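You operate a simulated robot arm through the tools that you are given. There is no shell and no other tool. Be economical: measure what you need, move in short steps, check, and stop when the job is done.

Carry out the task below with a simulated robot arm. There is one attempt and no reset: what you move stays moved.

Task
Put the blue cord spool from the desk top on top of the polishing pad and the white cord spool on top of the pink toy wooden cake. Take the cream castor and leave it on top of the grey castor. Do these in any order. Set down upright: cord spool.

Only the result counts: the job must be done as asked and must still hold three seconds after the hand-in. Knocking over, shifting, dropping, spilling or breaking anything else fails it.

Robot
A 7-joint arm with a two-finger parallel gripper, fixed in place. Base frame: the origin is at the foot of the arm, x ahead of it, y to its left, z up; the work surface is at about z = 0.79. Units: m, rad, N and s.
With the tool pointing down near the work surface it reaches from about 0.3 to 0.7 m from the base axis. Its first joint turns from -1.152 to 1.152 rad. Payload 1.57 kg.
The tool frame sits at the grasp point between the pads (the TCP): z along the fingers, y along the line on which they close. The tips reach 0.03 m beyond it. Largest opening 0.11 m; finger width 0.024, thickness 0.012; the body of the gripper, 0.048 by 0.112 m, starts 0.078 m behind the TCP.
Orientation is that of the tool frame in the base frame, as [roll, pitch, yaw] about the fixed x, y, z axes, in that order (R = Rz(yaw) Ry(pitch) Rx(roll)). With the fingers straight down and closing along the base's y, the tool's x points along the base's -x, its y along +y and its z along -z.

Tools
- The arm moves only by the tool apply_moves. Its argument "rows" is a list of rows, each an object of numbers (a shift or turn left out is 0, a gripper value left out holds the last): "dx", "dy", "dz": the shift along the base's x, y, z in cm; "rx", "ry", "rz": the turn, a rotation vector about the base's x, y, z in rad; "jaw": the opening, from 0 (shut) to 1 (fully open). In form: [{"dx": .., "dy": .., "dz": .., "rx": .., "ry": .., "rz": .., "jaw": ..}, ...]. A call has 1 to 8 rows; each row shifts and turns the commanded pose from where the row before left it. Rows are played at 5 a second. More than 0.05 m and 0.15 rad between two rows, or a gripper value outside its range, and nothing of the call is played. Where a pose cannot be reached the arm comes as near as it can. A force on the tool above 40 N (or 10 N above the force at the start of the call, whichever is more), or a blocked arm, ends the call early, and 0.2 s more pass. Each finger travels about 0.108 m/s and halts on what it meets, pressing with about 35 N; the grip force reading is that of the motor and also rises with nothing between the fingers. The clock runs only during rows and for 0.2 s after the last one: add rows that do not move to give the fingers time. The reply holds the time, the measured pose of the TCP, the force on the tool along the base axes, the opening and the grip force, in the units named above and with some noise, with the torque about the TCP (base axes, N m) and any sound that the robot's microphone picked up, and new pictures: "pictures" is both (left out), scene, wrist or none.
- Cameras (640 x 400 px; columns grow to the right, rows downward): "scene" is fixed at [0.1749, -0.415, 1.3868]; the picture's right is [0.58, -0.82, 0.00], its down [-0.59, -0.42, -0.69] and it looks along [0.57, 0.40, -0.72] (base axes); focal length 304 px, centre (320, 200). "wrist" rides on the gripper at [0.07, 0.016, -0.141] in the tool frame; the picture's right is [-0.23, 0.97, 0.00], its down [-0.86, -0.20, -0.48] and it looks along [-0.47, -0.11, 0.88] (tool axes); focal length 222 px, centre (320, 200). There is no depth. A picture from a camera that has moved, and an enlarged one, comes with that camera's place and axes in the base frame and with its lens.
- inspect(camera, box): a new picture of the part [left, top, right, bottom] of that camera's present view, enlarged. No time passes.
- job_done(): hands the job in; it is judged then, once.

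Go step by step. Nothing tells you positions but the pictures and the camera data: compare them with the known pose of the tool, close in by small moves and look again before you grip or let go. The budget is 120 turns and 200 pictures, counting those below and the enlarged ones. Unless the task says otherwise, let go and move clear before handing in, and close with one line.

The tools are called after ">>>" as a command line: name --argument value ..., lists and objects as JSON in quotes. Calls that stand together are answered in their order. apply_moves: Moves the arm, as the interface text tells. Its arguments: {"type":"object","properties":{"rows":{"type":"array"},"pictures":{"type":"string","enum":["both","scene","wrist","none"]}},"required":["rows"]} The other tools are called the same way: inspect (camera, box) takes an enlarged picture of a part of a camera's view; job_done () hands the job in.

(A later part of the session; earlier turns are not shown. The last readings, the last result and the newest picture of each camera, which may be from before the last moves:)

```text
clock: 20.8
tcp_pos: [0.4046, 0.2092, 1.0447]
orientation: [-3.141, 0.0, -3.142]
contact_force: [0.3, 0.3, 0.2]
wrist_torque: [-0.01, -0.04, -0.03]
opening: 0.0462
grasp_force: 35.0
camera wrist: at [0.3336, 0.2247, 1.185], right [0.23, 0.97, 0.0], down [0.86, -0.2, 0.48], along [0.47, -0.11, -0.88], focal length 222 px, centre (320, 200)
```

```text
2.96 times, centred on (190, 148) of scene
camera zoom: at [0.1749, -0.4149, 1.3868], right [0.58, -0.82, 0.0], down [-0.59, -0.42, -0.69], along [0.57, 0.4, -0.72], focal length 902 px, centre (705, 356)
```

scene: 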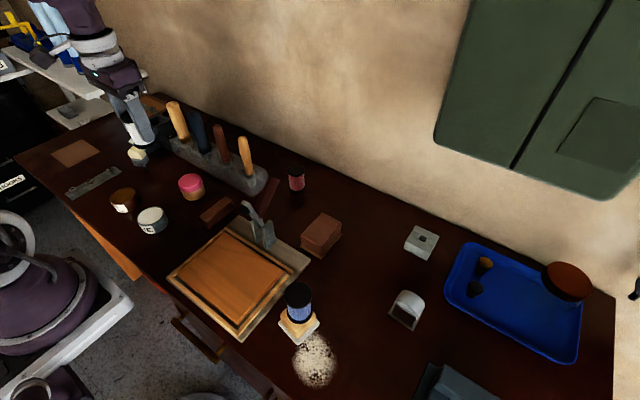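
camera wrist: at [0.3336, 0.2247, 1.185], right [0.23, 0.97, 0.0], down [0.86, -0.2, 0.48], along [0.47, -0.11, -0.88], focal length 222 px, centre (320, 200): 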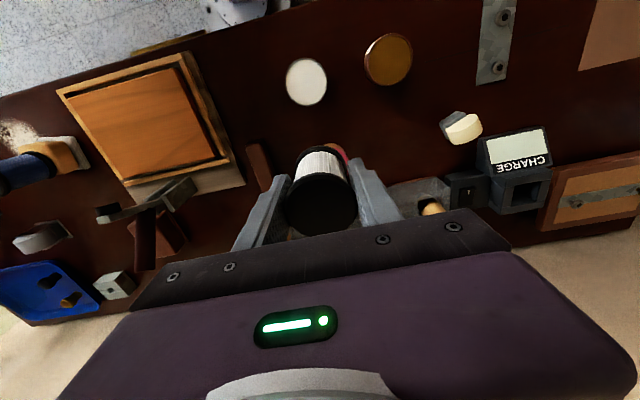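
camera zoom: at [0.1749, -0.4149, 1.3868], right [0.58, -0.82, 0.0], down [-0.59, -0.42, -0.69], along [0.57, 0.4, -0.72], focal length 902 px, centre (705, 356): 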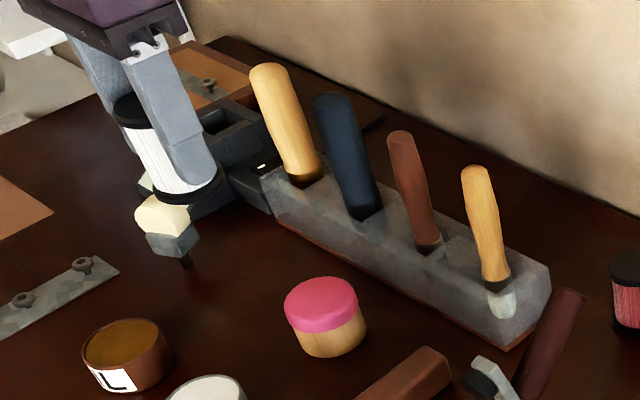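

Cake centre is about (0.467, 0.217), top z about 0.839; the handles stand at x≈0.58, which leaves clearance. I move above the cake.

>>> apply_moves --rows '[{"dx": 3.1, "dy": 0.4}, {"dx": 3.1, "dy": 0.4}, {"dz": -4}, {"dz": -4.2}, {}]' --pictures "both"

>>> inspect --camera "scene" --box '[150, 100, 250, 210]'

>>> inspect --camera "wrist" --box '[220, 80, 420, 250]'

```text
clock: 22.0
tcp_pos: [0.4677, 0.2166, 0.9611]
orientation: [3.141, 0.001, -3.141]
contact_force: [-0.7, 0.6, -0.5]
wrist_torque: [0.01, -0.02, -0.01]
opening: 0.0466
grasp_force: 35.0
camera wrist: at [0.3978, 0.2316, 1.1031], right [0.23, 0.97, 0.0], down [0.86, -0.2, 0.48], along [0.47, -0.11, -0.88], focal length 222 px, centre (320, 200)
```

scene: 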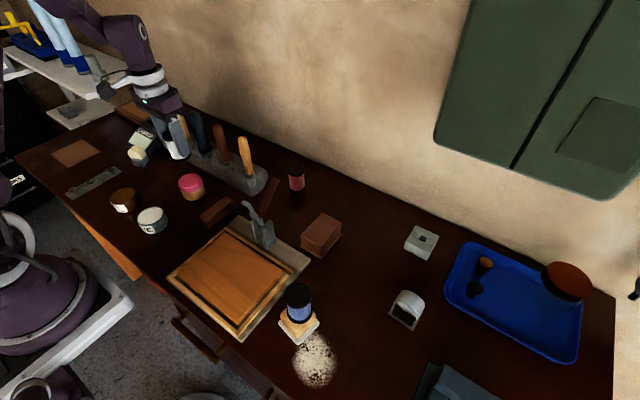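
wrist: 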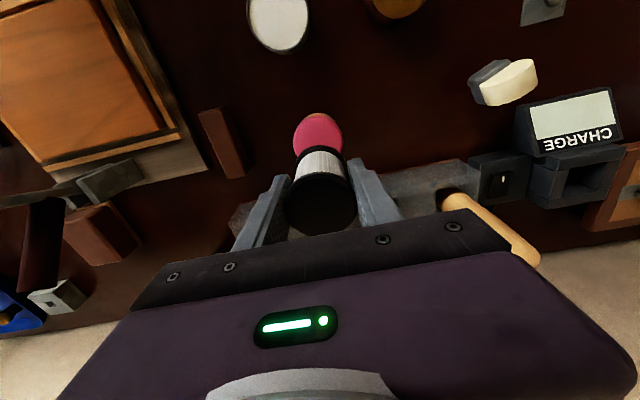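

```text
3.64 times, centred on (200, 155) of scene
camera zoom: at [0.1749, -0.415, 1.3868], right [0.58, -0.82, 0.0], down [-0.59, -0.42, -0.69], along [0.57, 0.4, -0.72], focal length 1106 px, centre (756, 364)
```

zoom: 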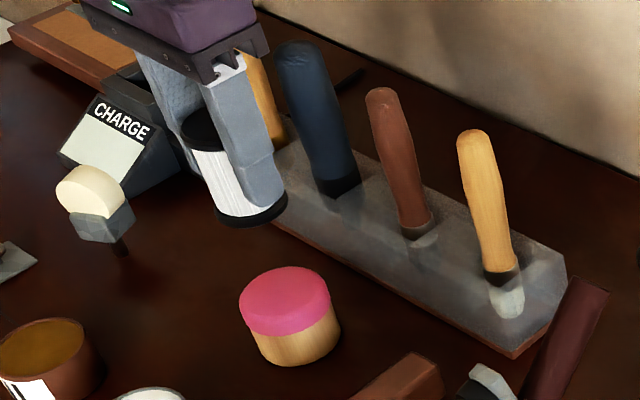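

```text
2.35 times, centred on (320, 165) of wrist
camera zoom: at [0.3978, 0.2316, 1.1031], right [0.23, 0.97, 0.0], down [0.86, -0.2, 0.48], along [0.47, -0.11, -0.88], focal length 523 px, centre (320, 282)
```

zoom: 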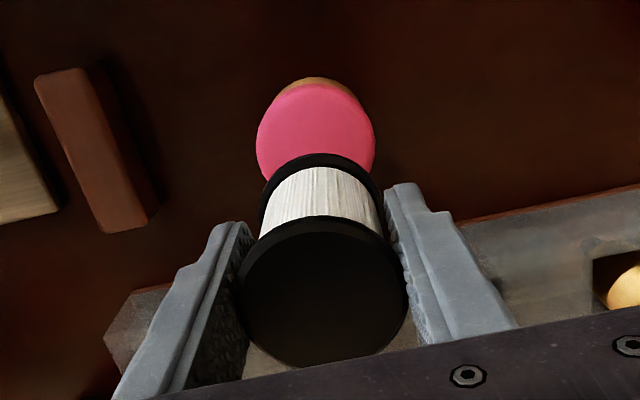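

Wrist view puts the cake at (0.463, 0.214), so I adjust slightly and descend.

>>> apply_moves --rows '[{"dx": -0.3, "dy": -0.2, "dz": -3}, {"dz": -3}, {"dz": -0.8}, {}]' --pictures "both"

>>> inspect --camera "scene" --box '[150, 130, 230, 210]'

>>> inspect --camera "wrist" --box '[220, 80, 420, 250]'

```text
clock: 23.0
tcp_pos: [0.4637, 0.2159, 0.8935]
orientation: [3.141, 0.0, 3.141]
contact_force: [0.3, 0.6, -0.6]
wrist_torque: [0.01, 0.03, 0.0]
opening: 0.0465
grasp_force: 34.7
camera wrist: at [0.394, 0.2301, 1.0342], right [0.23, 0.97, 0.0], down [0.86, -0.2, 0.48], along [0.47, -0.11, -0.88], focal length 222 px, centre (320, 200)
```

scene: 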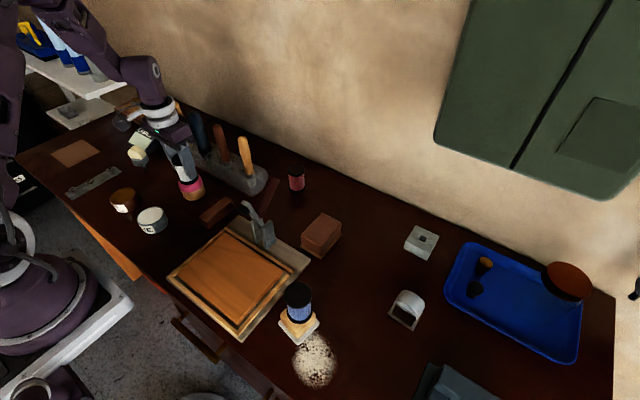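
wrist: 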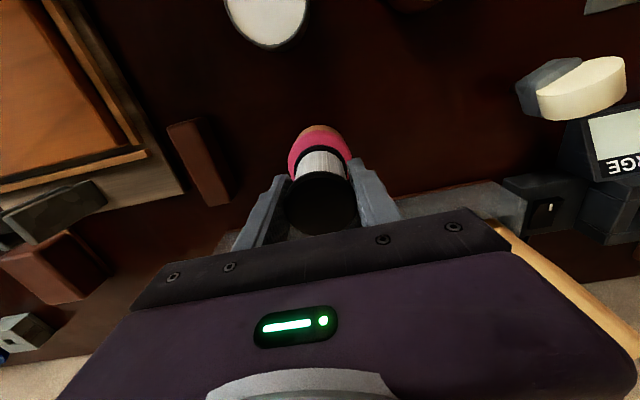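

```text
5.00 times, centred on (190, 170) of scene
camera zoom: at [0.1749, -0.415, 1.3868], right [0.58, -0.82, 0.0], down [-0.59, -0.42, -0.69], along [0.57, 0.4, -0.72], focal length 1521 px, centre (970, 350)
```

zoom: 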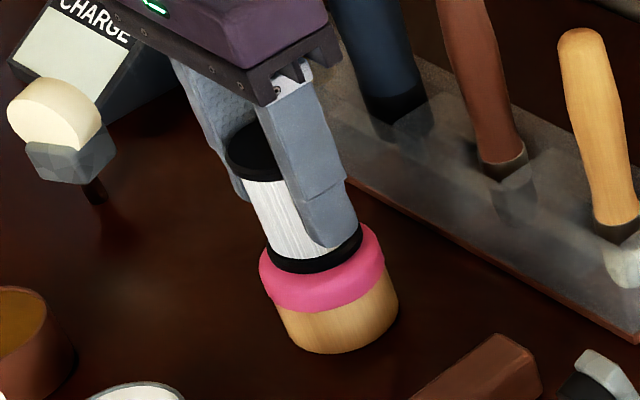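

```text
2.35 times, centred on (320, 165) of wrist
camera zoom: at [0.394, 0.2301, 1.0342], right [0.23, 0.97, 0.0], down [0.86, -0.2, 0.48], along [0.47, -0.11, -0.88], focal length 523 px, centre (320, 282)
```

zoom: 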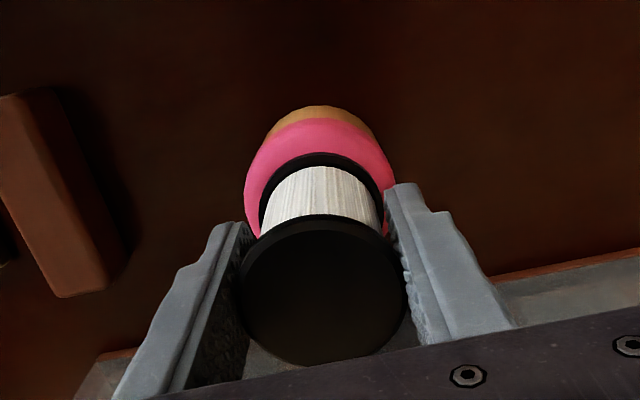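

Well centred; lowering gently.

>>> apply_moves --rows '[{"dz": -0.3}, {"dz": -0.2}, {}]' --pictures "none"

```text
clock: 23.8
tcp_pos: [0.4636, 0.214, 0.8887]
orientation: [3.141, 0.001, -3.141]
contact_force: [4.2, 3.5, 15.7]
wrist_torque: [0.32, -0.33, 0.05]
opening: 0.0465
grasp_force: 34.9
```

In contact. Ease up a hair and release.

>>> apply_moves --rows '[{"dz": 0.1}, {}]' --pictures "none"

```text
clock: 24.4
tcp_pos: [0.4623, 0.2136, 0.8897]
orientation: [-3.139, -0.002, -3.141]
contact_force: [0.1, 0.1, -1.0]
wrist_torque: [0.0, 0.03, -0.03]
opening: 0.0463
grasp_force: 34.9
```

>>> apply_moves --rows '[{"jaw": 0.5}, {"jaw": 0.7}, {}, {}]' --pictures "both"

>>> inspect --camera "scene" --box '[150, 130, 230, 210]'

```text
clock: 25.4
tcp_pos: [0.4635, 0.2133, 0.8897]
orientation: [3.142, 0.001, -3.14]
contact_force: [0.5, -0.6, 0.2]
wrist_torque: [-0.01, -0.02, 0.03]
opening: 0.0772
grasp_force: 0.0
camera wrist: at [0.393, 0.229, 1.0301], right [0.23, 0.97, 0.0], down [0.86, -0.2, 0.48], along [0.47, -0.11, -0.88], focal length 222 px, centre (320, 200)
```

scene: 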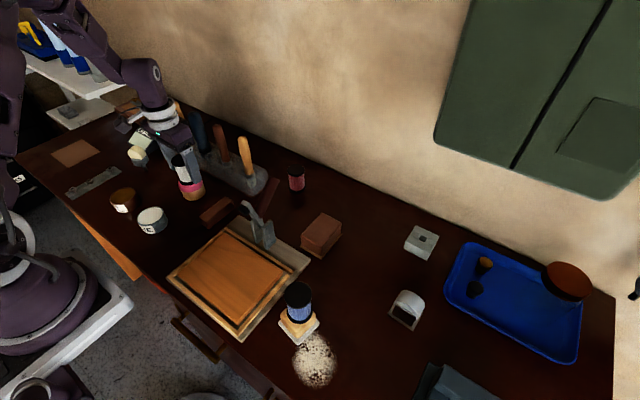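
wrist: 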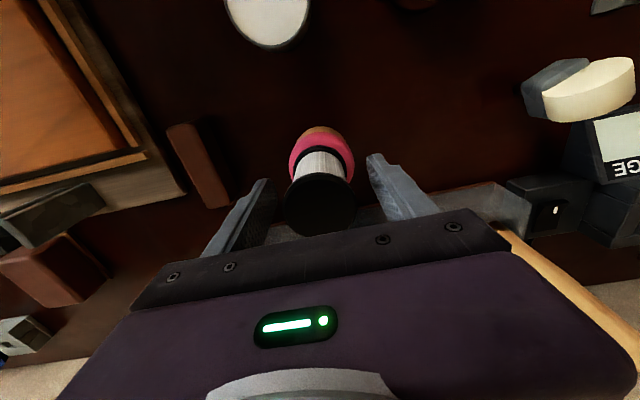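

```text
5.00 times, centred on (190, 170) of scene
camera zoom: at [0.1749, -0.415, 1.3868], right [0.58, -0.82, 0.0], down [-0.59, -0.42, -0.69], along [0.57, 0.4, -0.72], focal length 1521 px, centre (970, 350)
```

zoom: 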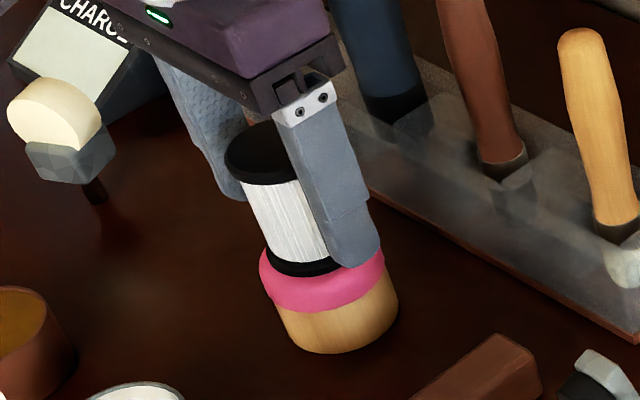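

White spool is on the cake. Rise clear and move over to look at the cream castor.

>>> apply_moves --rows '[{"dz": 4}, {"dz": 4}, {"dz": 4}, {"dx": -1, "dy": 4.5, "jaw": 1}, {"dx": -1, "dy": 4.5}, {"dx": -1, "dy": 4.5}, {"dx": -1, "dy": 4.5}, {}]' --pictures "both"

>>> inspect --camera "wrist" --box '[250, 80, 450, 250]'

>>> inspect --camera "scene" --box '[110, 130, 230, 210]'

```text
clock: 27.2
tcp_pos: [0.422, 0.3924, 1.0089]
orientation: [3.141, 0.0, -3.141]
contact_force: [-0.1, -0.5, -0.1]
wrist_torque: [0.0, 0.0, 0.02]
opening: 0.11
grasp_force: 0.0
camera wrist: at [0.3516, 0.4086, 1.151], right [0.23, 0.97, 0.0], down [0.86, -0.2, 0.48], along [0.47, -0.11, -0.88], focal length 222 px, centre (320, 200)
```

scene: 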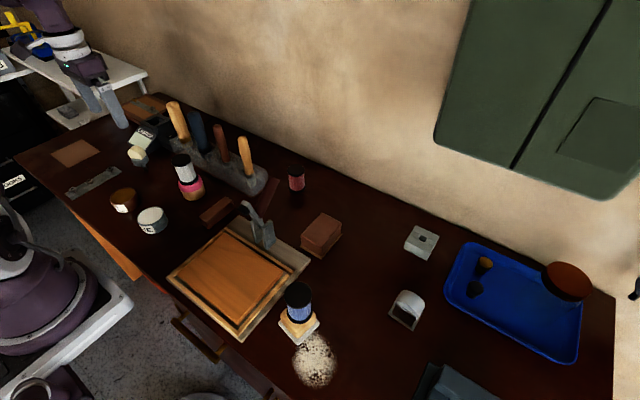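
wrist: 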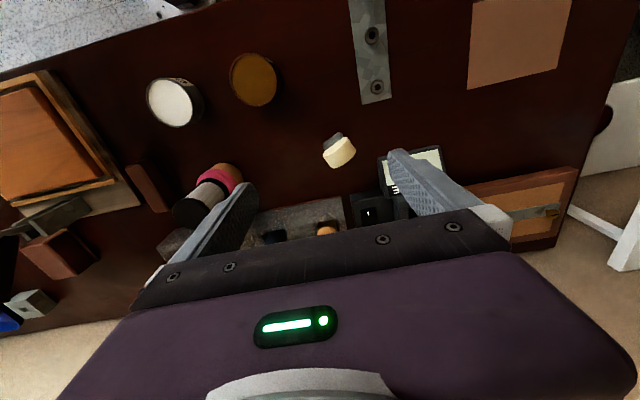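

```text
2.35 times, centred on (350, 165) of wrist
camera zoom: at [0.3516, 0.4086, 1.151], right [0.23, 0.97, 0.0], down [0.86, -0.2, 0.48], along [0.47, -0.11, -0.88], focal length 523 px, centre (249, 282)
```

zoom: 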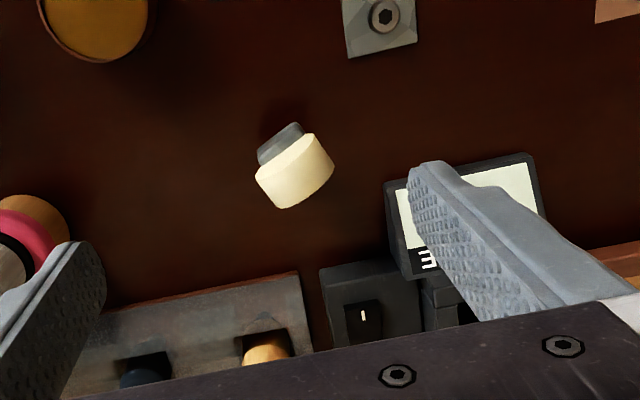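

```text
5.00 times, centred on (170, 170) of scene
camera zoom: at [0.1749, -0.4149, 1.3868], right [0.58, -0.82, 0.0], down [-0.59, -0.42, -0.69], along [0.57, 0.4, -0.72], focal length 1521 px, centre (1070, 350)
```

zoom: 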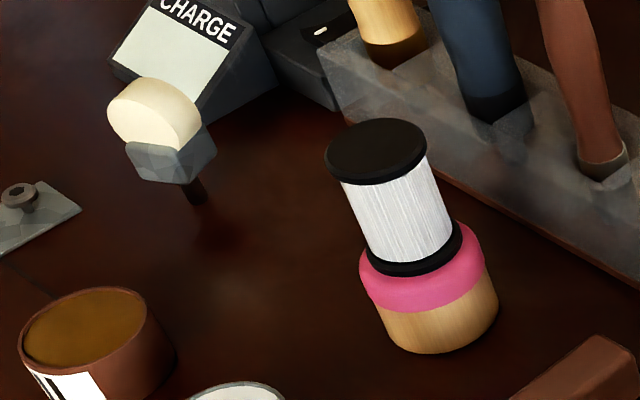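

Cream castor is at about (0.447, 0.416), standing on its stem, with its wheel axis roughly along (0.95, 0.29). Since a stack must rest on the grey wheel's crown, I plan to lay it on its flat side first, then lift it from above and place it flat. I centre above it and yaw to align the jaws with its diameter.

>>> apply_moves --rows '[{"dx": 1.2, "dy": 1.2, "rz": 0.15, "dz": -1.5}, {"dx": 1.2, "dy": 1.2, "rz": 0.15, "dz": -1.5}, {"dz": -1}, {}, {}]' --pictures "wrist"

>>> inspect --camera "wrist" --box '[260, 110, 380, 210]'

```text
clock: 28.4
tcp_pos: [0.4477, 0.419, 0.9704]
orientation: [3.142, 0.001, -2.843]
contact_force: [0.0, 0.4, -1.2]
wrist_torque: [0.02, 0.02, 0.04]
opening: 0.1101
grasp_force: 0.0
camera wrist: at [0.3755, 0.4122, 1.1106], right [-0.07, 1.0, 0.0], down [0.88, 0.06, 0.48], along [0.48, 0.03, -0.88], focal length 222 px, centre (320, 200)
```

wrist: 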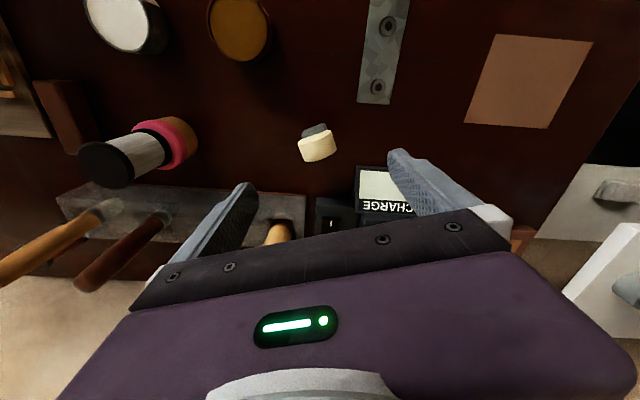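

```text
4.00 times, centred on (320, 160) of wrist
camera zoom: at [0.3755, 0.4122, 1.1106], right [-0.07, 1.0, 0.0], down [0.88, 0.06, 0.48], along [0.48, 0.03, -0.88], focal length 888 px, centre (320, 360)
```

zoom: 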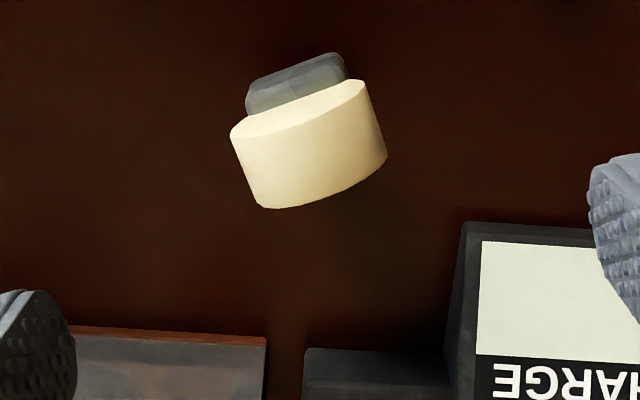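

Refined: wheel centre (0.444, 0.415), chord direction needs about 0.17 rad more yaw. I adjust and descend part-way for a check.

>>> apply_moves --rows '[{"dx": -0.3, "dy": -0.3, "rz": 0.14}, {"rz": 0.03, "dz": -4}, {"dz": -2}, {}, {}]' --pictures "both"

>>> inspect --camera "wrist" --box '[250, 110, 390, 230]'

>>> inspect --camera "scene" --box '[80, 80, 200, 190]'

```text
clock: 29.6
tcp_pos: [0.444, 0.4171, 0.9094]
orientation: [-3.141, -0.001, -2.671]
contact_force: [-0.6, -0.5, 1.3]
wrist_torque: [0.02, -0.03, 0.03]
opening: 0.11
grasp_force: 0.2
camera wrist: at [0.3742, 0.3979, 1.0509], right [-0.24, 0.97, 0.0], down [0.85, 0.21, 0.48], along [0.46, 0.11, -0.88], focal length 222 px, centre (320, 200)
```

scene: 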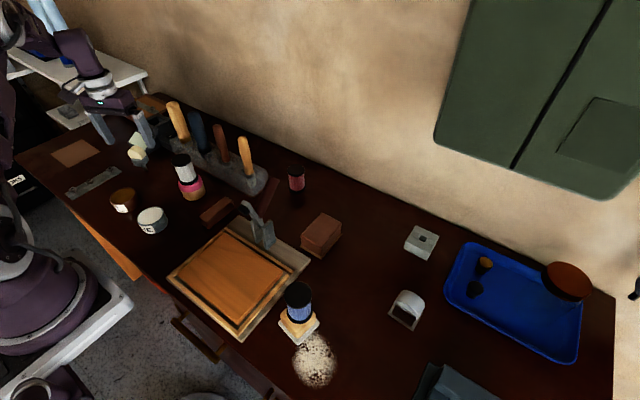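
wrist: 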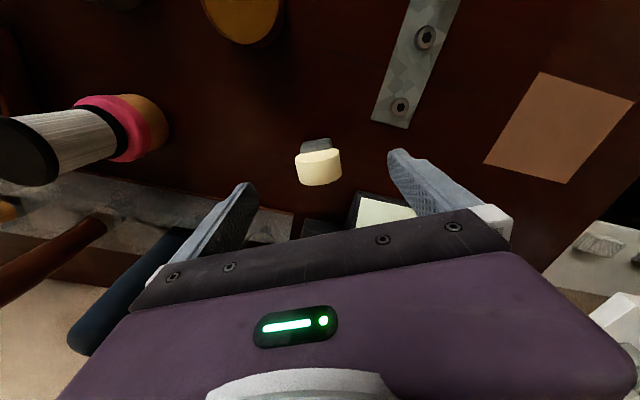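

```text
3.33 times, centred on (320, 170) of wrist
camera zoom: at [0.3742, 0.3979, 1.0509], right [-0.24, 0.97, 0.0], down [0.85, 0.21, 0.48], along [0.46, 0.11, -0.88], focal length 740 px, centre (320, 300)
```

zoom: 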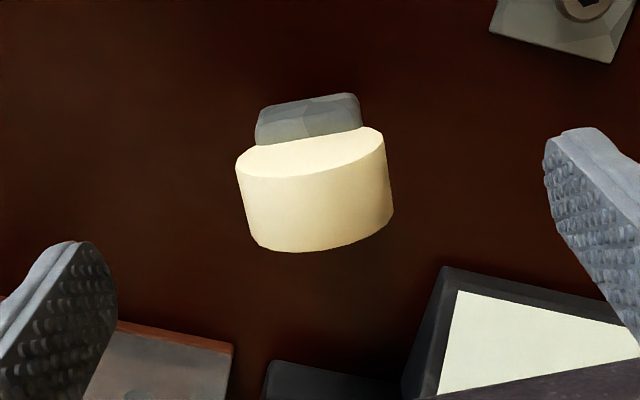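

```text
3.64 times, centred on (140, 135) of scene
camera zoom: at [0.1749, -0.415, 1.3868], right [0.58, -0.82, 0.0], down [-0.59, -0.42, -0.69], along [0.57, 0.4, -0.72], focal length 1106 px, centre (974, 436)
```

zoom: 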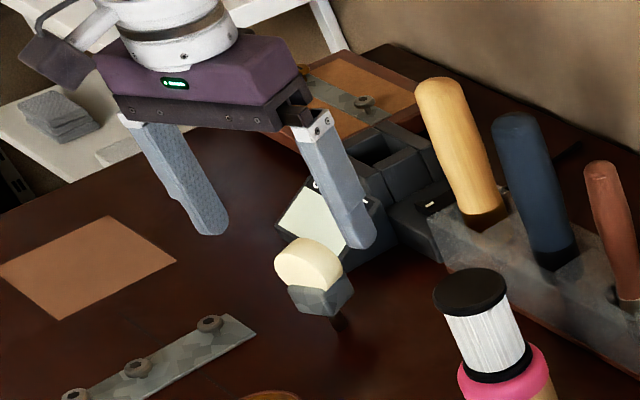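

Aligned. Small lateral correction, then descend to wheel-centre height and check.

>>> apply_moves --rows '[{"dx": 0.1, "dy": -0.3, "dz": -2}, {"dz": -2.5}, {"dz": -2.2}, {}]' --pictures "both"

>>> inspect --camera "wrist" --box '[250, 130, 390, 250]'

>>> inspect --camera "scene" --box '[90, 110, 190, 190]'

```text
clock: 30.6
tcp_pos: [0.4455, 0.4105, 0.8412]
orientation: [3.141, 0.001, -2.672]
contact_force: [-0.3, -0.5, 0.0]
wrist_torque: [0.03, 0.0, 0.01]
opening: 0.11
grasp_force: 0.1
camera wrist: at [0.375, 0.3937, 0.9818], right [-0.24, 0.97, 0.0], down [0.85, 0.21, 0.48], along [0.46, 0.11, -0.88], focal length 222 px, centre (320, 200)
```

scene: 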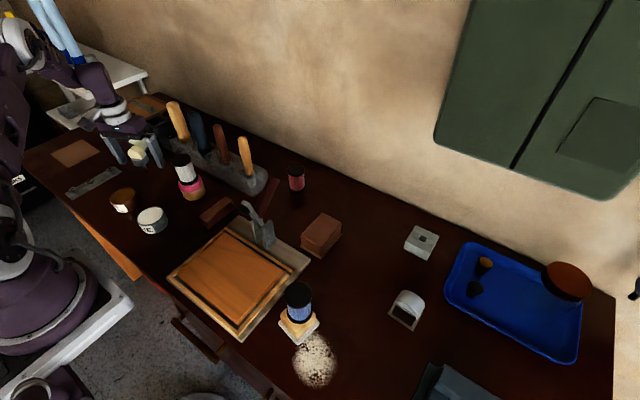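
wrist: 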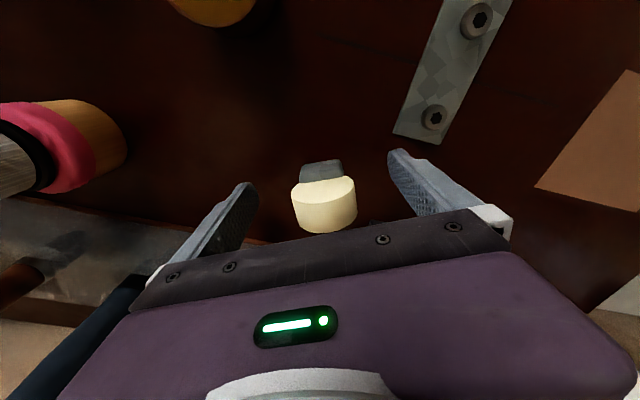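

```text
3.33 times, centred on (320, 190) of wrist
camera zoom: at [0.375, 0.3937, 0.9818], right [-0.24, 0.97, 0.0], down [0.85, 0.21, 0.48], along [0.46, 0.11, -0.88], focal length 740 px, centre (320, 233)
```

zoom: 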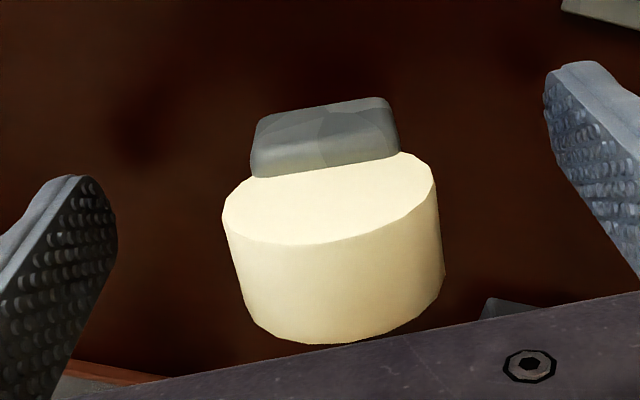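

```text
5.00 times, centred on (140, 150) of scene
camera zoom: at [0.1749, -0.415, 1.3868], right [0.58, -0.82, 0.0], down [-0.59, -0.42, -0.69], along [0.57, 0.4, -0.72], focal length 1521 px, centre (1220, 450)
```

zoom: 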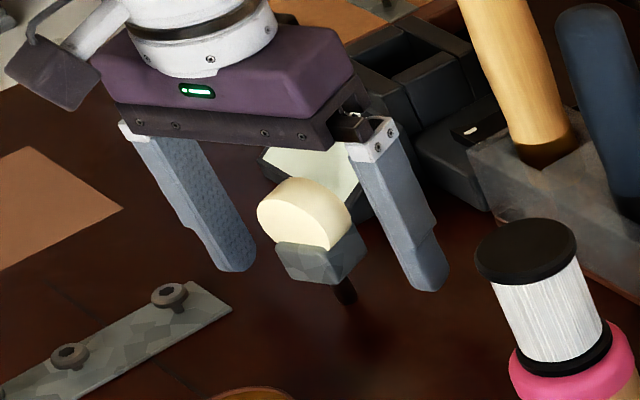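

Castor is centred between the fingers. Nudge 2 mm and close gently.

>>> apply_moves --rows '[{"dx": -0.1, "dy": 0.18}, {"jaw": 0.6}, {"jaw": 0.45}, {"jaw": 0.38}, {"jaw": 0.2}, {}, {}]' --pictures "both"

>>> inspect --camera "scene" --box '[90, 110, 190, 190]'

```text
clock: 32.2
tcp_pos: [0.4447, 0.4146, 0.8422]
orientation: [-3.142, 0.0, -2.673]
contact_force: [-0.9, 0.5, 1.2]
wrist_torque: [0.06, 0.03, -0.02]
opening: 0.0405
grasp_force: 35.3
camera wrist: at [0.3738, 0.3957, 0.9827], right [-0.24, 0.97, 0.0], down [0.85, 0.21, 0.48], along [0.46, 0.11, -0.88], focal length 222 px, centre (320, 200)
```

scene: 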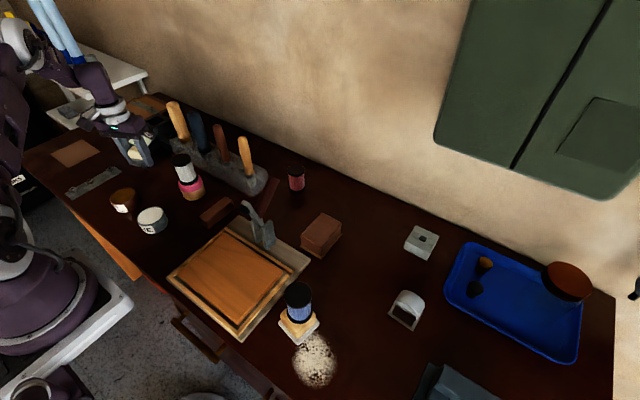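
wrist: 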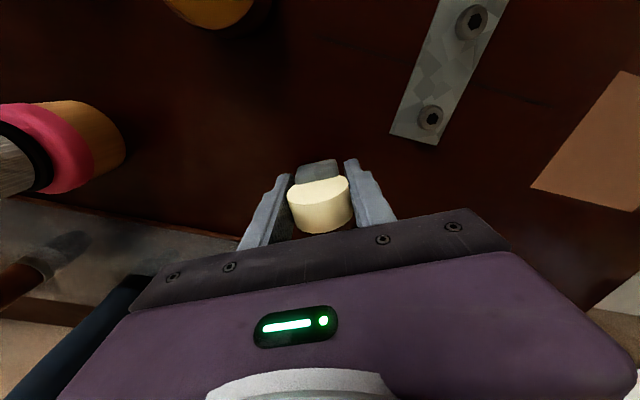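

```text
5.00 times, centred on (140, 150) of scene
camera zoom: at [0.1749, -0.415, 1.3868], right [0.58, -0.82, 0.0], down [-0.59, -0.42, -0.69], along [0.57, 0.4, -0.72], focal length 1521 px, centre (1220, 450)
```

zoom: 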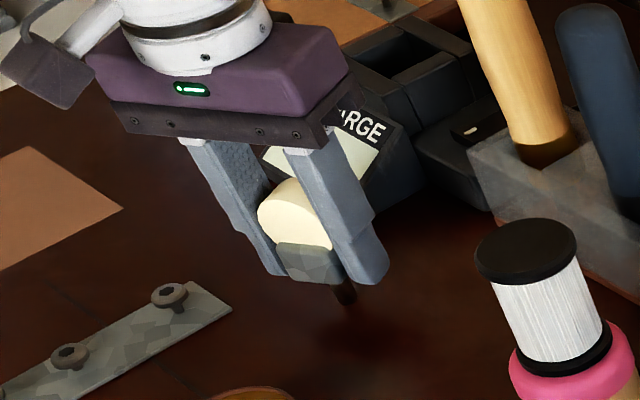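

Castor gripped. I now lift slightly and tilt the tool forward by about 45° about the jaw axis so the castor leans onto its flat side.

>>> apply_moves --rows '[{"dz": 1.5}, {"rx": 0.059, "ry": -0.116}, {"rx": 0.059, "ry": -0.116}, {"rx": 0.059, "ry": -0.116}, {"rx": 0.059, "ry": -0.116}, {"rx": 0.059, "ry": -0.116}, {"rx": 0.059, "ry": -0.116}, {}]' --pictures "both"

>>> inspect --camera "scene" --box '[70, 100, 190, 210]'

>>> inspect --camera "wrist" --box '[250, 130, 390, 250]'

```text
clock: 34.0
tcp_pos: [0.4786, 0.4194, 0.8762]
orientation: [-3.075, 0.542, -2.677]
contact_force: [-0.5, 0.5, -0.4]
wrist_torque: [0.01, 0.0, -0.02]
opening: 0.0406
grasp_force: 34.8
out of reach, approached as far as the arm can: row 4, 5, 6, 7
camera wrist: at [0.3495, 0.3828, 0.9586], right [-0.23, 0.97, 0.06], down [0.5, 0.06, 0.86], along [0.83, 0.23, -0.5], focal length 222 px, centre (320, 200)
```

scene: 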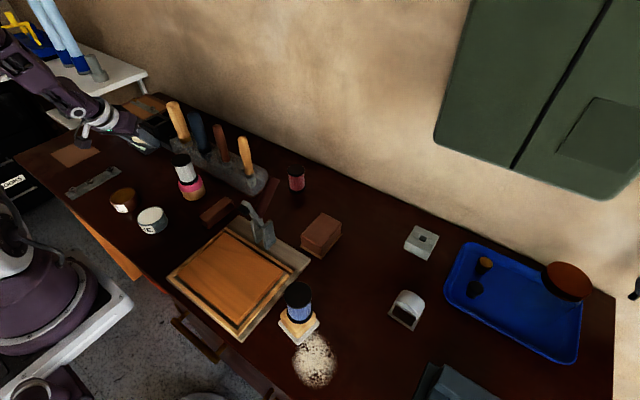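
wrist: 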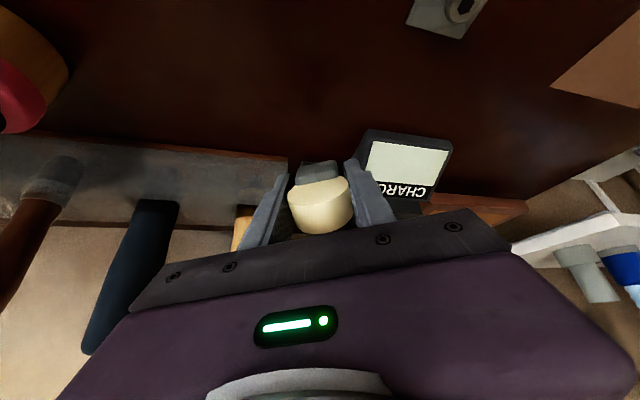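

```text
3.64 times, centred on (130, 155) of scene
camera zoom: at [0.1749, -0.415, 1.3868], right [0.58, -0.82, 0.0], down [-0.59, -0.42, -0.69], along [0.57, 0.4, -0.72], focal length 1106 px, centre (1011, 364)
```

zoom: 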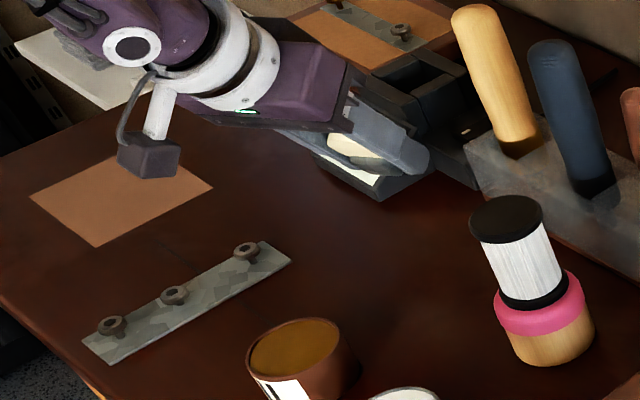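

```text
3.33 times, centred on (320, 190) of wrist
camera zoom: at [0.3495, 0.3828, 0.9586], right [-0.23, 0.97, 0.06], down [0.5, 0.06, 0.86], along [0.83, 0.23, -0.5], focal length 740 px, centre (320, 233)
```

zoom: 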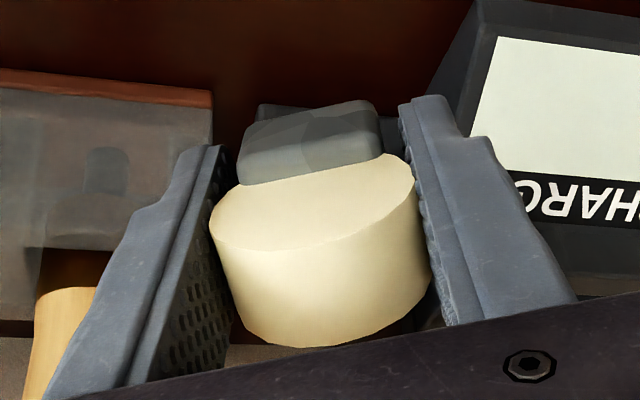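

The forward tilt is limited to about 30° here. I back off to about 0.4 rad, which was reachable, and check the pose.

>>> apply_moves --rows '[{"rx": -0.059, "ry": 0.116}, {"rx": -0.059, "ry": 0.116}, {"rx": -0.059, "ry": 0.116}, {}]' --pictures "wrist"

>>> inspect --camera "scene" --box '[80, 110, 190, 200]'

```text
clock: 35.0
tcp_pos: [0.4877, 0.4239, 0.8784]
orientation: [-3.068, 0.321, -2.68]
contact_force: [-0.3, 0.2, -1.3]
wrist_torque: [-0.02, 0.03, -0.01]
opening: 0.0407
grasp_force: 34.8
out of reach, approached as far as the arm can: row 1, 2
camera wrist: at [0.3754, 0.398, 0.9882], right [-0.22, 0.98, 0.0], down [0.66, 0.15, 0.74], along [0.72, 0.17, -0.68], focal length 222 px, centre (320, 200)
```

wrist: 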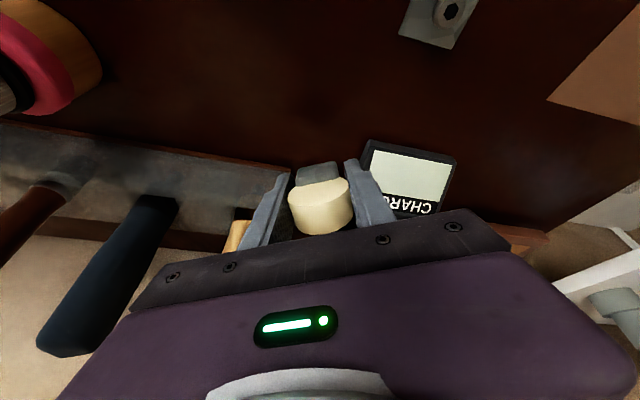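

```text
4.44 times, centred on (135, 155) of scene
camera zoom: at [0.1749, -0.415, 1.3868], right [0.58, -0.82, 0.0], down [-0.59, -0.42, -0.69], along [0.57, 0.4, -0.72], focal length 1352 px, centre (1142, 400)
```

zoom: 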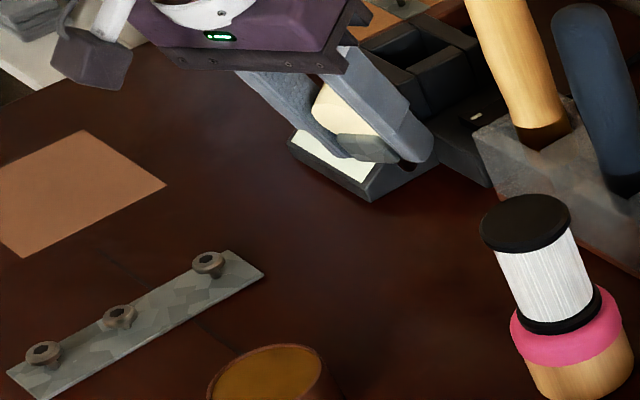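

The commanded pose was clamped, so the castor has drifted toward the charger. I go straight up and back away first, then undo the tilt.

>>> apply_moves --rows '[{"dz": 3, "dx": -2, "dy": -1}, {"dz": 3, "dx": -2, "dy": -1}, {"rx": -0.059, "ry": 0.116, "dz": 1}, {"rx": -0.059, "ry": 0.116}, {"rx": -0.02, "ry": 0.05}, {}]' --pictures "wrist"

>>> inspect --camera "scene" --box '[80, 60, 200, 200]'

```text
clock: 36.4
tcp_pos: [0.4463, 0.4033, 0.9497]
orientation: [-3.067, 0.009, -2.675]
contact_force: [0.1, -0.2, -0.5]
wrist_torque: [-0.03, 0.0, -0.01]
opening: 0.0407
grasp_force: 34.8
camera wrist: at [0.371, 0.3949, 1.0868], right [-0.23, 0.97, -0.07], down [0.83, 0.23, 0.5], along [0.5, 0.06, -0.86], focal length 222 px, centre (320, 200)
```

wrist: 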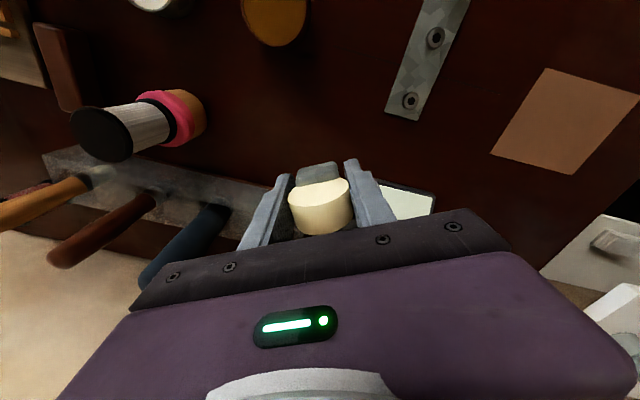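

```text
2.86 times, centred on (140, 130) of scene
camera zoom: at [0.1749, -0.415, 1.3868], right [0.58, -0.82, 0.0], down [-0.59, -0.42, -0.69], along [0.57, 0.4, -0.72], focal length 869 px, centre (834, 400)
```

zoom: 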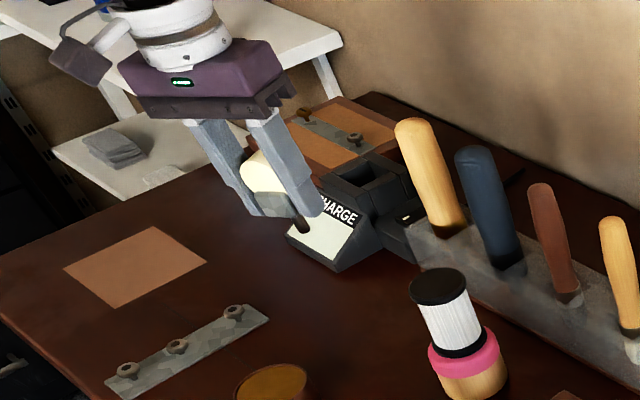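

Clear, and nothing was disturbed. I straighten the tool, raise, and carry the castor over to the open area on the right, where I can also study the grey castor.

>>> apply_moves --rows '[{"rx": 0.063, "ry": 0.041, "dz": 4}, {"dz": 4, "dx": -1}, {"dx": -1, "dy": -4.5}, {"dy": -4.5, "rz": -0.12}, {"dy": -4.5, "rz": -0.12}, {"dy": -4.5, "rz": -0.12}, {"dy": -4.5, "rz": -0.11}, {"dy": -4.5}]' --pictures "none"

>>> apply_moves --rows '[{"dy": -4.8}, {"dy": -4.8}, {"dy": -4.8}, {"dy": -4.8}, {"dy": -4.8}, {"dy": -4.8}, {"dy": -4.8}, {"dy": -4.8}]' --pictures "both"

```text
clock: 38.2
tcp_pos: [0.4283, 0.1352, 1.0283]
orientation: [3.139, 0.0, 3.134]
contact_force: [0.4, 0.2, -1.1]
wrist_torque: [0.0, 0.0, 0.02]
opening: 0.0406
grasp_force: 35.2
```

```text
clock: 40.0
tcp_pos: [0.428, -0.2494, 1.0285]
orientation: [3.137, 0.002, 3.135]
contact_force: [-0.4, 0.7, -0.9]
wrist_torque: [0.03, 0.05, -0.02]
opening: 0.0404
grasp_force: 34.9
camera wrist: at [0.358, -0.2333, 1.1687], right [0.23, 0.97, 0.0], down [0.85, -0.2, 0.48], along [0.47, -0.11, -0.88], focal length 222 px, centre (320, 200)
```

scene: 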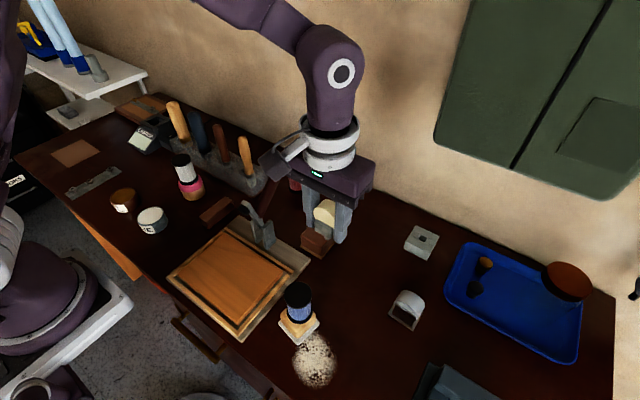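
wrist: 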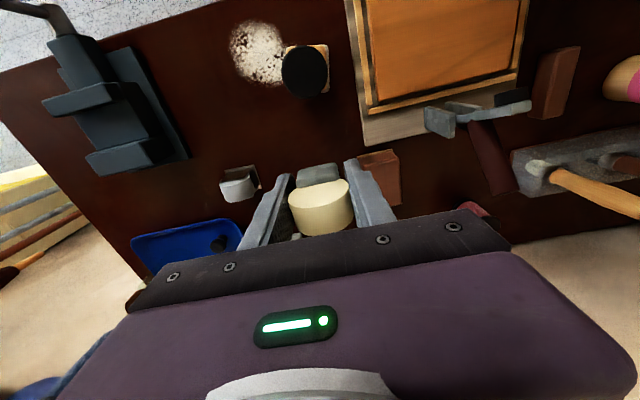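

Now a detailed look at the grey castor from both cameras.

>>> inspect --camera "scene" --box '[385, 285, 430, 335]'

>>> inspect --camera "wrist" --box '[205, 150, 275, 210]'

```text
8.00 times, centred on (408, 310) of scene
camera zoom: at [0.1749, -0.415, 1.3867], right [0.58, -0.82, 0.0], down [-0.59, -0.42, -0.69], along [0.57, 0.4, -0.72], focal length 2434 px, centre (-380, -680)
```

zoom: 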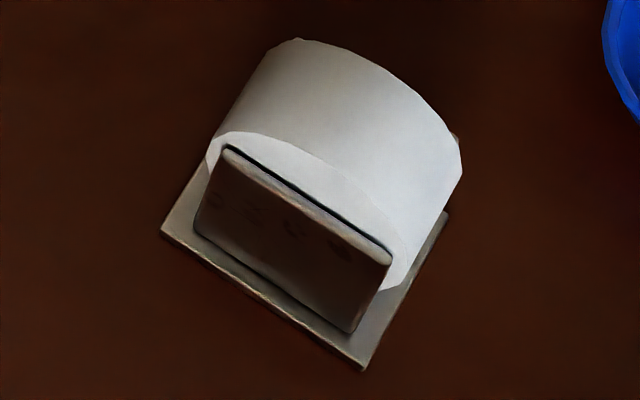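

```text
6.67 times, centred on (240, 180) of wrist
camera zoom: at [0.358, -0.2333, 1.1687], right [0.23, 0.97, 0.0], down [0.85, -0.2, 0.48], along [0.47, -0.11, -0.88], focal length 1481 px, centre (853, 333)
```

zoom: 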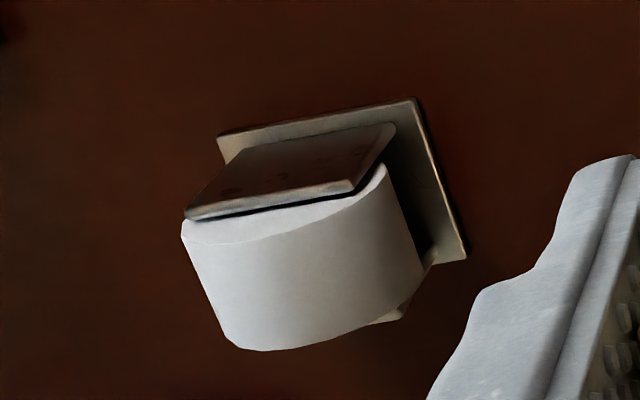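

The grey castor is now clear: plate x 0.462–0.511, y −0.378…−0.434, wheel axis along x, crown around z≈0.84 at y≈−0.406. I'll carry the cream castor to the free spot near (0.54, -0.29) and test tilting there while still high.

>>> apply_moves --rows '[{"dx": 4, "dy": -1.5, "dz": -2}, {"dx": 4, "dy": -1.5, "dz": -2}, {"dx": 3.2, "dy": -1, "dz": -3}, {"ry": -0.13}, {"ry": -0.13}, {"ry": -0.13}, {}]' --pictures "both"

```text
clock: 41.6
tcp_pos: [0.5392, -0.2894, 0.9574]
orientation: [3.138, 0.392, 3.138]
contact_force: [-0.1, -0.2, -0.7]
wrist_torque: [0.02, -0.01, -0.01]
opening: 0.0405
grasp_force: 34.7
camera wrist: at [0.4199, -0.2744, 1.0612], right [0.21, 0.97, 0.09], down [0.61, -0.21, 0.77], along [0.77, -0.11, -0.63], focal length 222 px, centre (320, 200)
```

scene: 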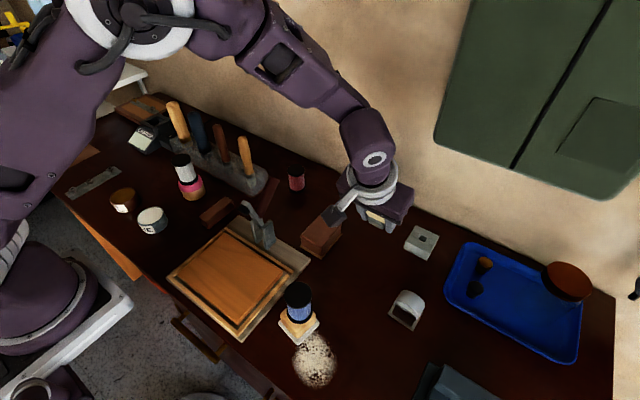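
wrist: 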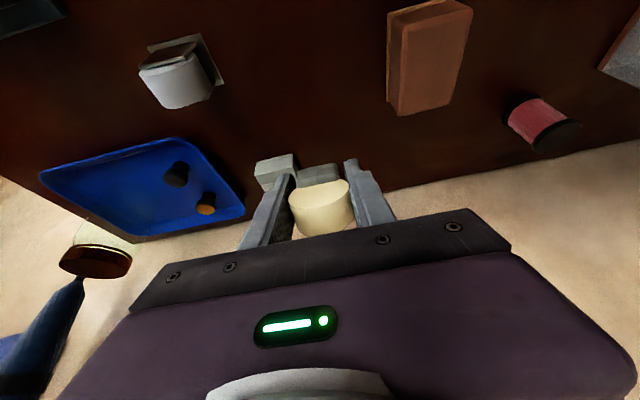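

0.39 rad is fine here; try more tilt.

>>> apply_moves --rows '[{"ry": -0.13}, {"ry": -0.13}, {}]' --pictures "none"

```text
clock: 42.4
tcp_pos: [0.5391, -0.2897, 0.959]
orientation: [3.135, 0.654, 3.135]
contact_force: [-0.7, 0.7, -0.5]
wrist_torque: [0.0, 0.02, 0.01]
opening: 0.0405
grasp_force: 34.9
```

0.65 rad reached fine. I tilt to about 1.0 rad, and shift to (0.595, -0.27) so the camera housing stays clear of the blue spool.

>>> apply_moves --rows '[{"dx": 3, "dy": 1}, {"dx": 2.6, "dy": 1}, {"ry": -0.12}, {"ry": -0.12}, {"ry": -0.12}, {}]' --pictures "both"

>>> inspect --camera "scene" --box '[290, 140, 450, 270]'

```text
clock: 43.8
tcp_pos: [0.5928, -0.2753, 0.9564]
orientation: [3.126, 1.013, 3.131]
contact_force: [-0.5, 0.7, -1.1]
wrist_torque: [0.0, -0.03, -0.02]
opening: 0.0406
grasp_force: 35.0
out of reach, approached as far as the arm can: row 4
camera wrist: at [0.4351, -0.2602, 0.9711], right [0.12, 0.97, 0.2], down [0.05, -0.21, 0.98], along [0.99, -0.11, -0.07], focal length 222 px, centre (320, 200)
```

scene: 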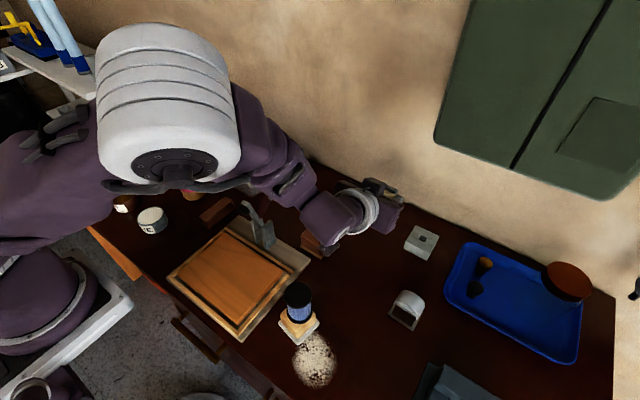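
wrist: 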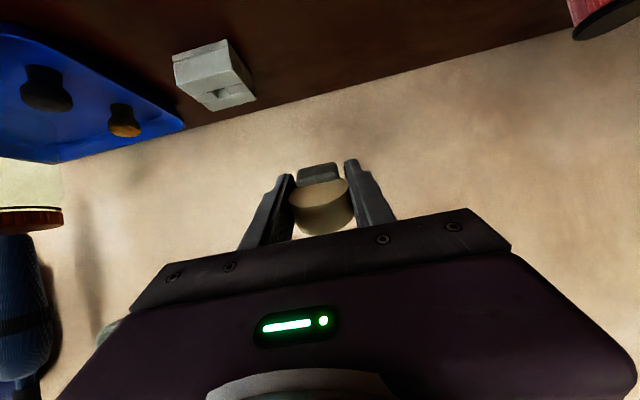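

```text
3.08 times, centred on (370, 205) of scene
camera zoom: at [0.1749, -0.415, 1.3867], right [0.58, -0.82, 0.0], down [-0.59, -0.42, -0.69], along [0.57, 0.4, -0.72], focal length 936 px, centre (166, 185)
```

zoom: 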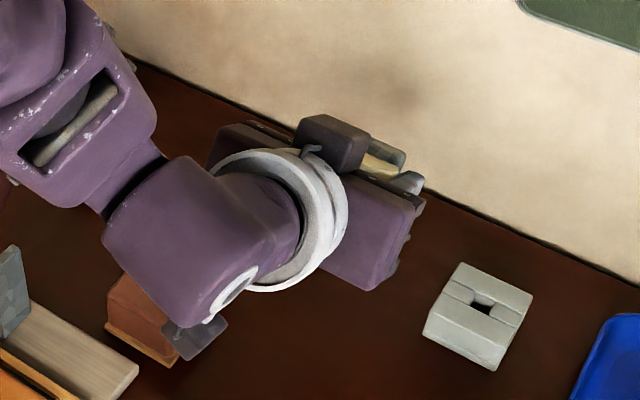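

The limit is near 1.0 rad, and lower down the wrist would get close to the blue spool. I reduce to about 0.7 rad, then lower until the stem is near the table.

>>> apply_moves --rows '[{"ry": 0.1}, {"ry": 0.11}, {"ry": 0.1}, {"dz": -4}, {"dz": -4}, {}]' --pictures "both"

>>> inspect --camera "scene" --box '[270, 160, 450, 320]'

```text
clock: 45.2
tcp_pos: [0.5898, -0.2733, 0.8765]
orientation: [3.133, 0.702, 3.136]
contact_force: [0.6, 0.2, -1.2]
wrist_torque: [-0.02, -0.02, 0.0]
opening: 0.0408
grasp_force: 34.6
camera wrist: at [0.445, -0.2592, 0.9382], right [0.18, 0.97, 0.15], down [0.34, -0.21, 0.92], along [0.92, -0.11, -0.37], focal length 222 px, centre (320, 200)
```

scene: 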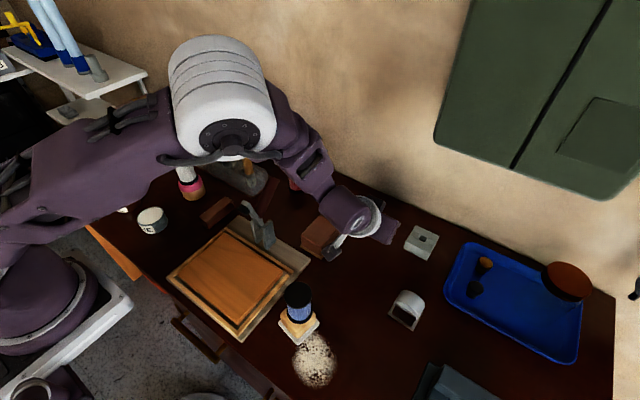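
wrist: 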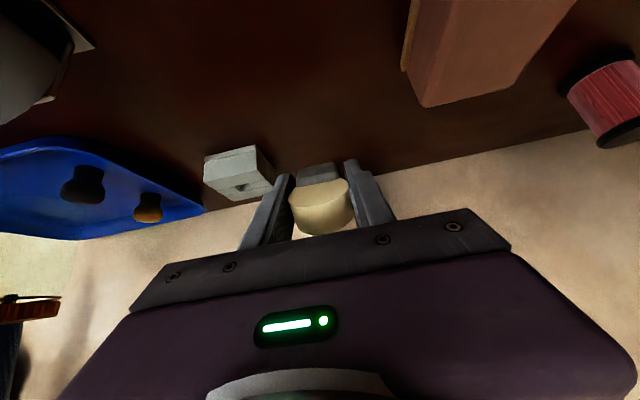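

```text
2.50 times, centred on (360, 240) of scene
camera zoom: at [0.1749, -0.415, 1.3867], right [0.58, -0.82, 0.0], down [-0.59, -0.42, -0.69], along [0.57, 0.4, -0.72], focal length 761 px, centre (220, 100)
```

zoom: 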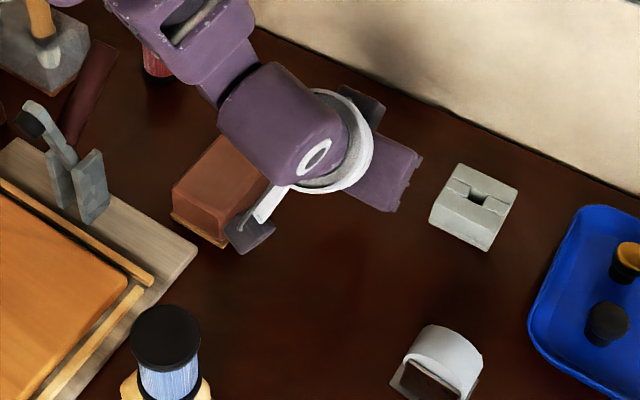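

Clear on all sides. Lower until the stem touches.

>>> apply_moves --rows '[{"dz": -2}, {"dz": -1.3}, {}]' --pictures "none"

>>> apply_moves --rows '[{"dz": -0.4}, {"dz": -0.3}, {}]' --pictures "wrist"

```text
clock: 46.0
tcp_pos: [0.5918, -0.2745, 0.842]
orientation: [3.134, 0.701, 3.136]
contact_force: [0.0, 0.4, -1.2]
wrist_torque: [-0.03, 0.03, 0.0]
opening: 0.0408
grasp_force: 34.5
```

```text
clock: 46.8
tcp_pos: [0.5918, -0.275, 0.8358]
orientation: [3.136, 0.7, 3.134]
contact_force: [0.4, -0.6, -0.4]
wrist_torque: [0.01, 0.0, 0.03]
opening: 0.0407
grasp_force: 35.0
camera wrist: at [0.4471, -0.2591, 0.898], right [0.18, 0.97, 0.15], down [0.34, -0.21, 0.92], along [0.92, -0.11, -0.37], focal length 222 px, centre (320, 200)
```

wrist: 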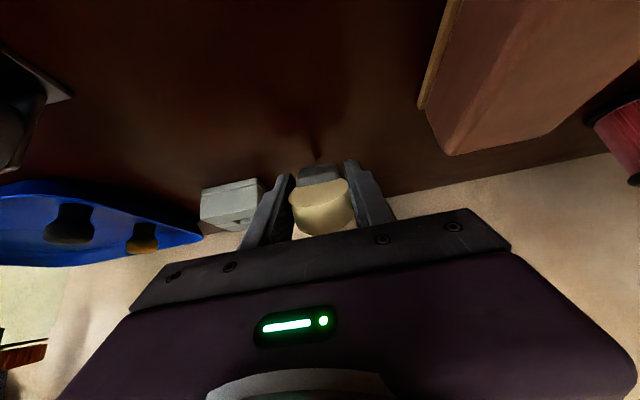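

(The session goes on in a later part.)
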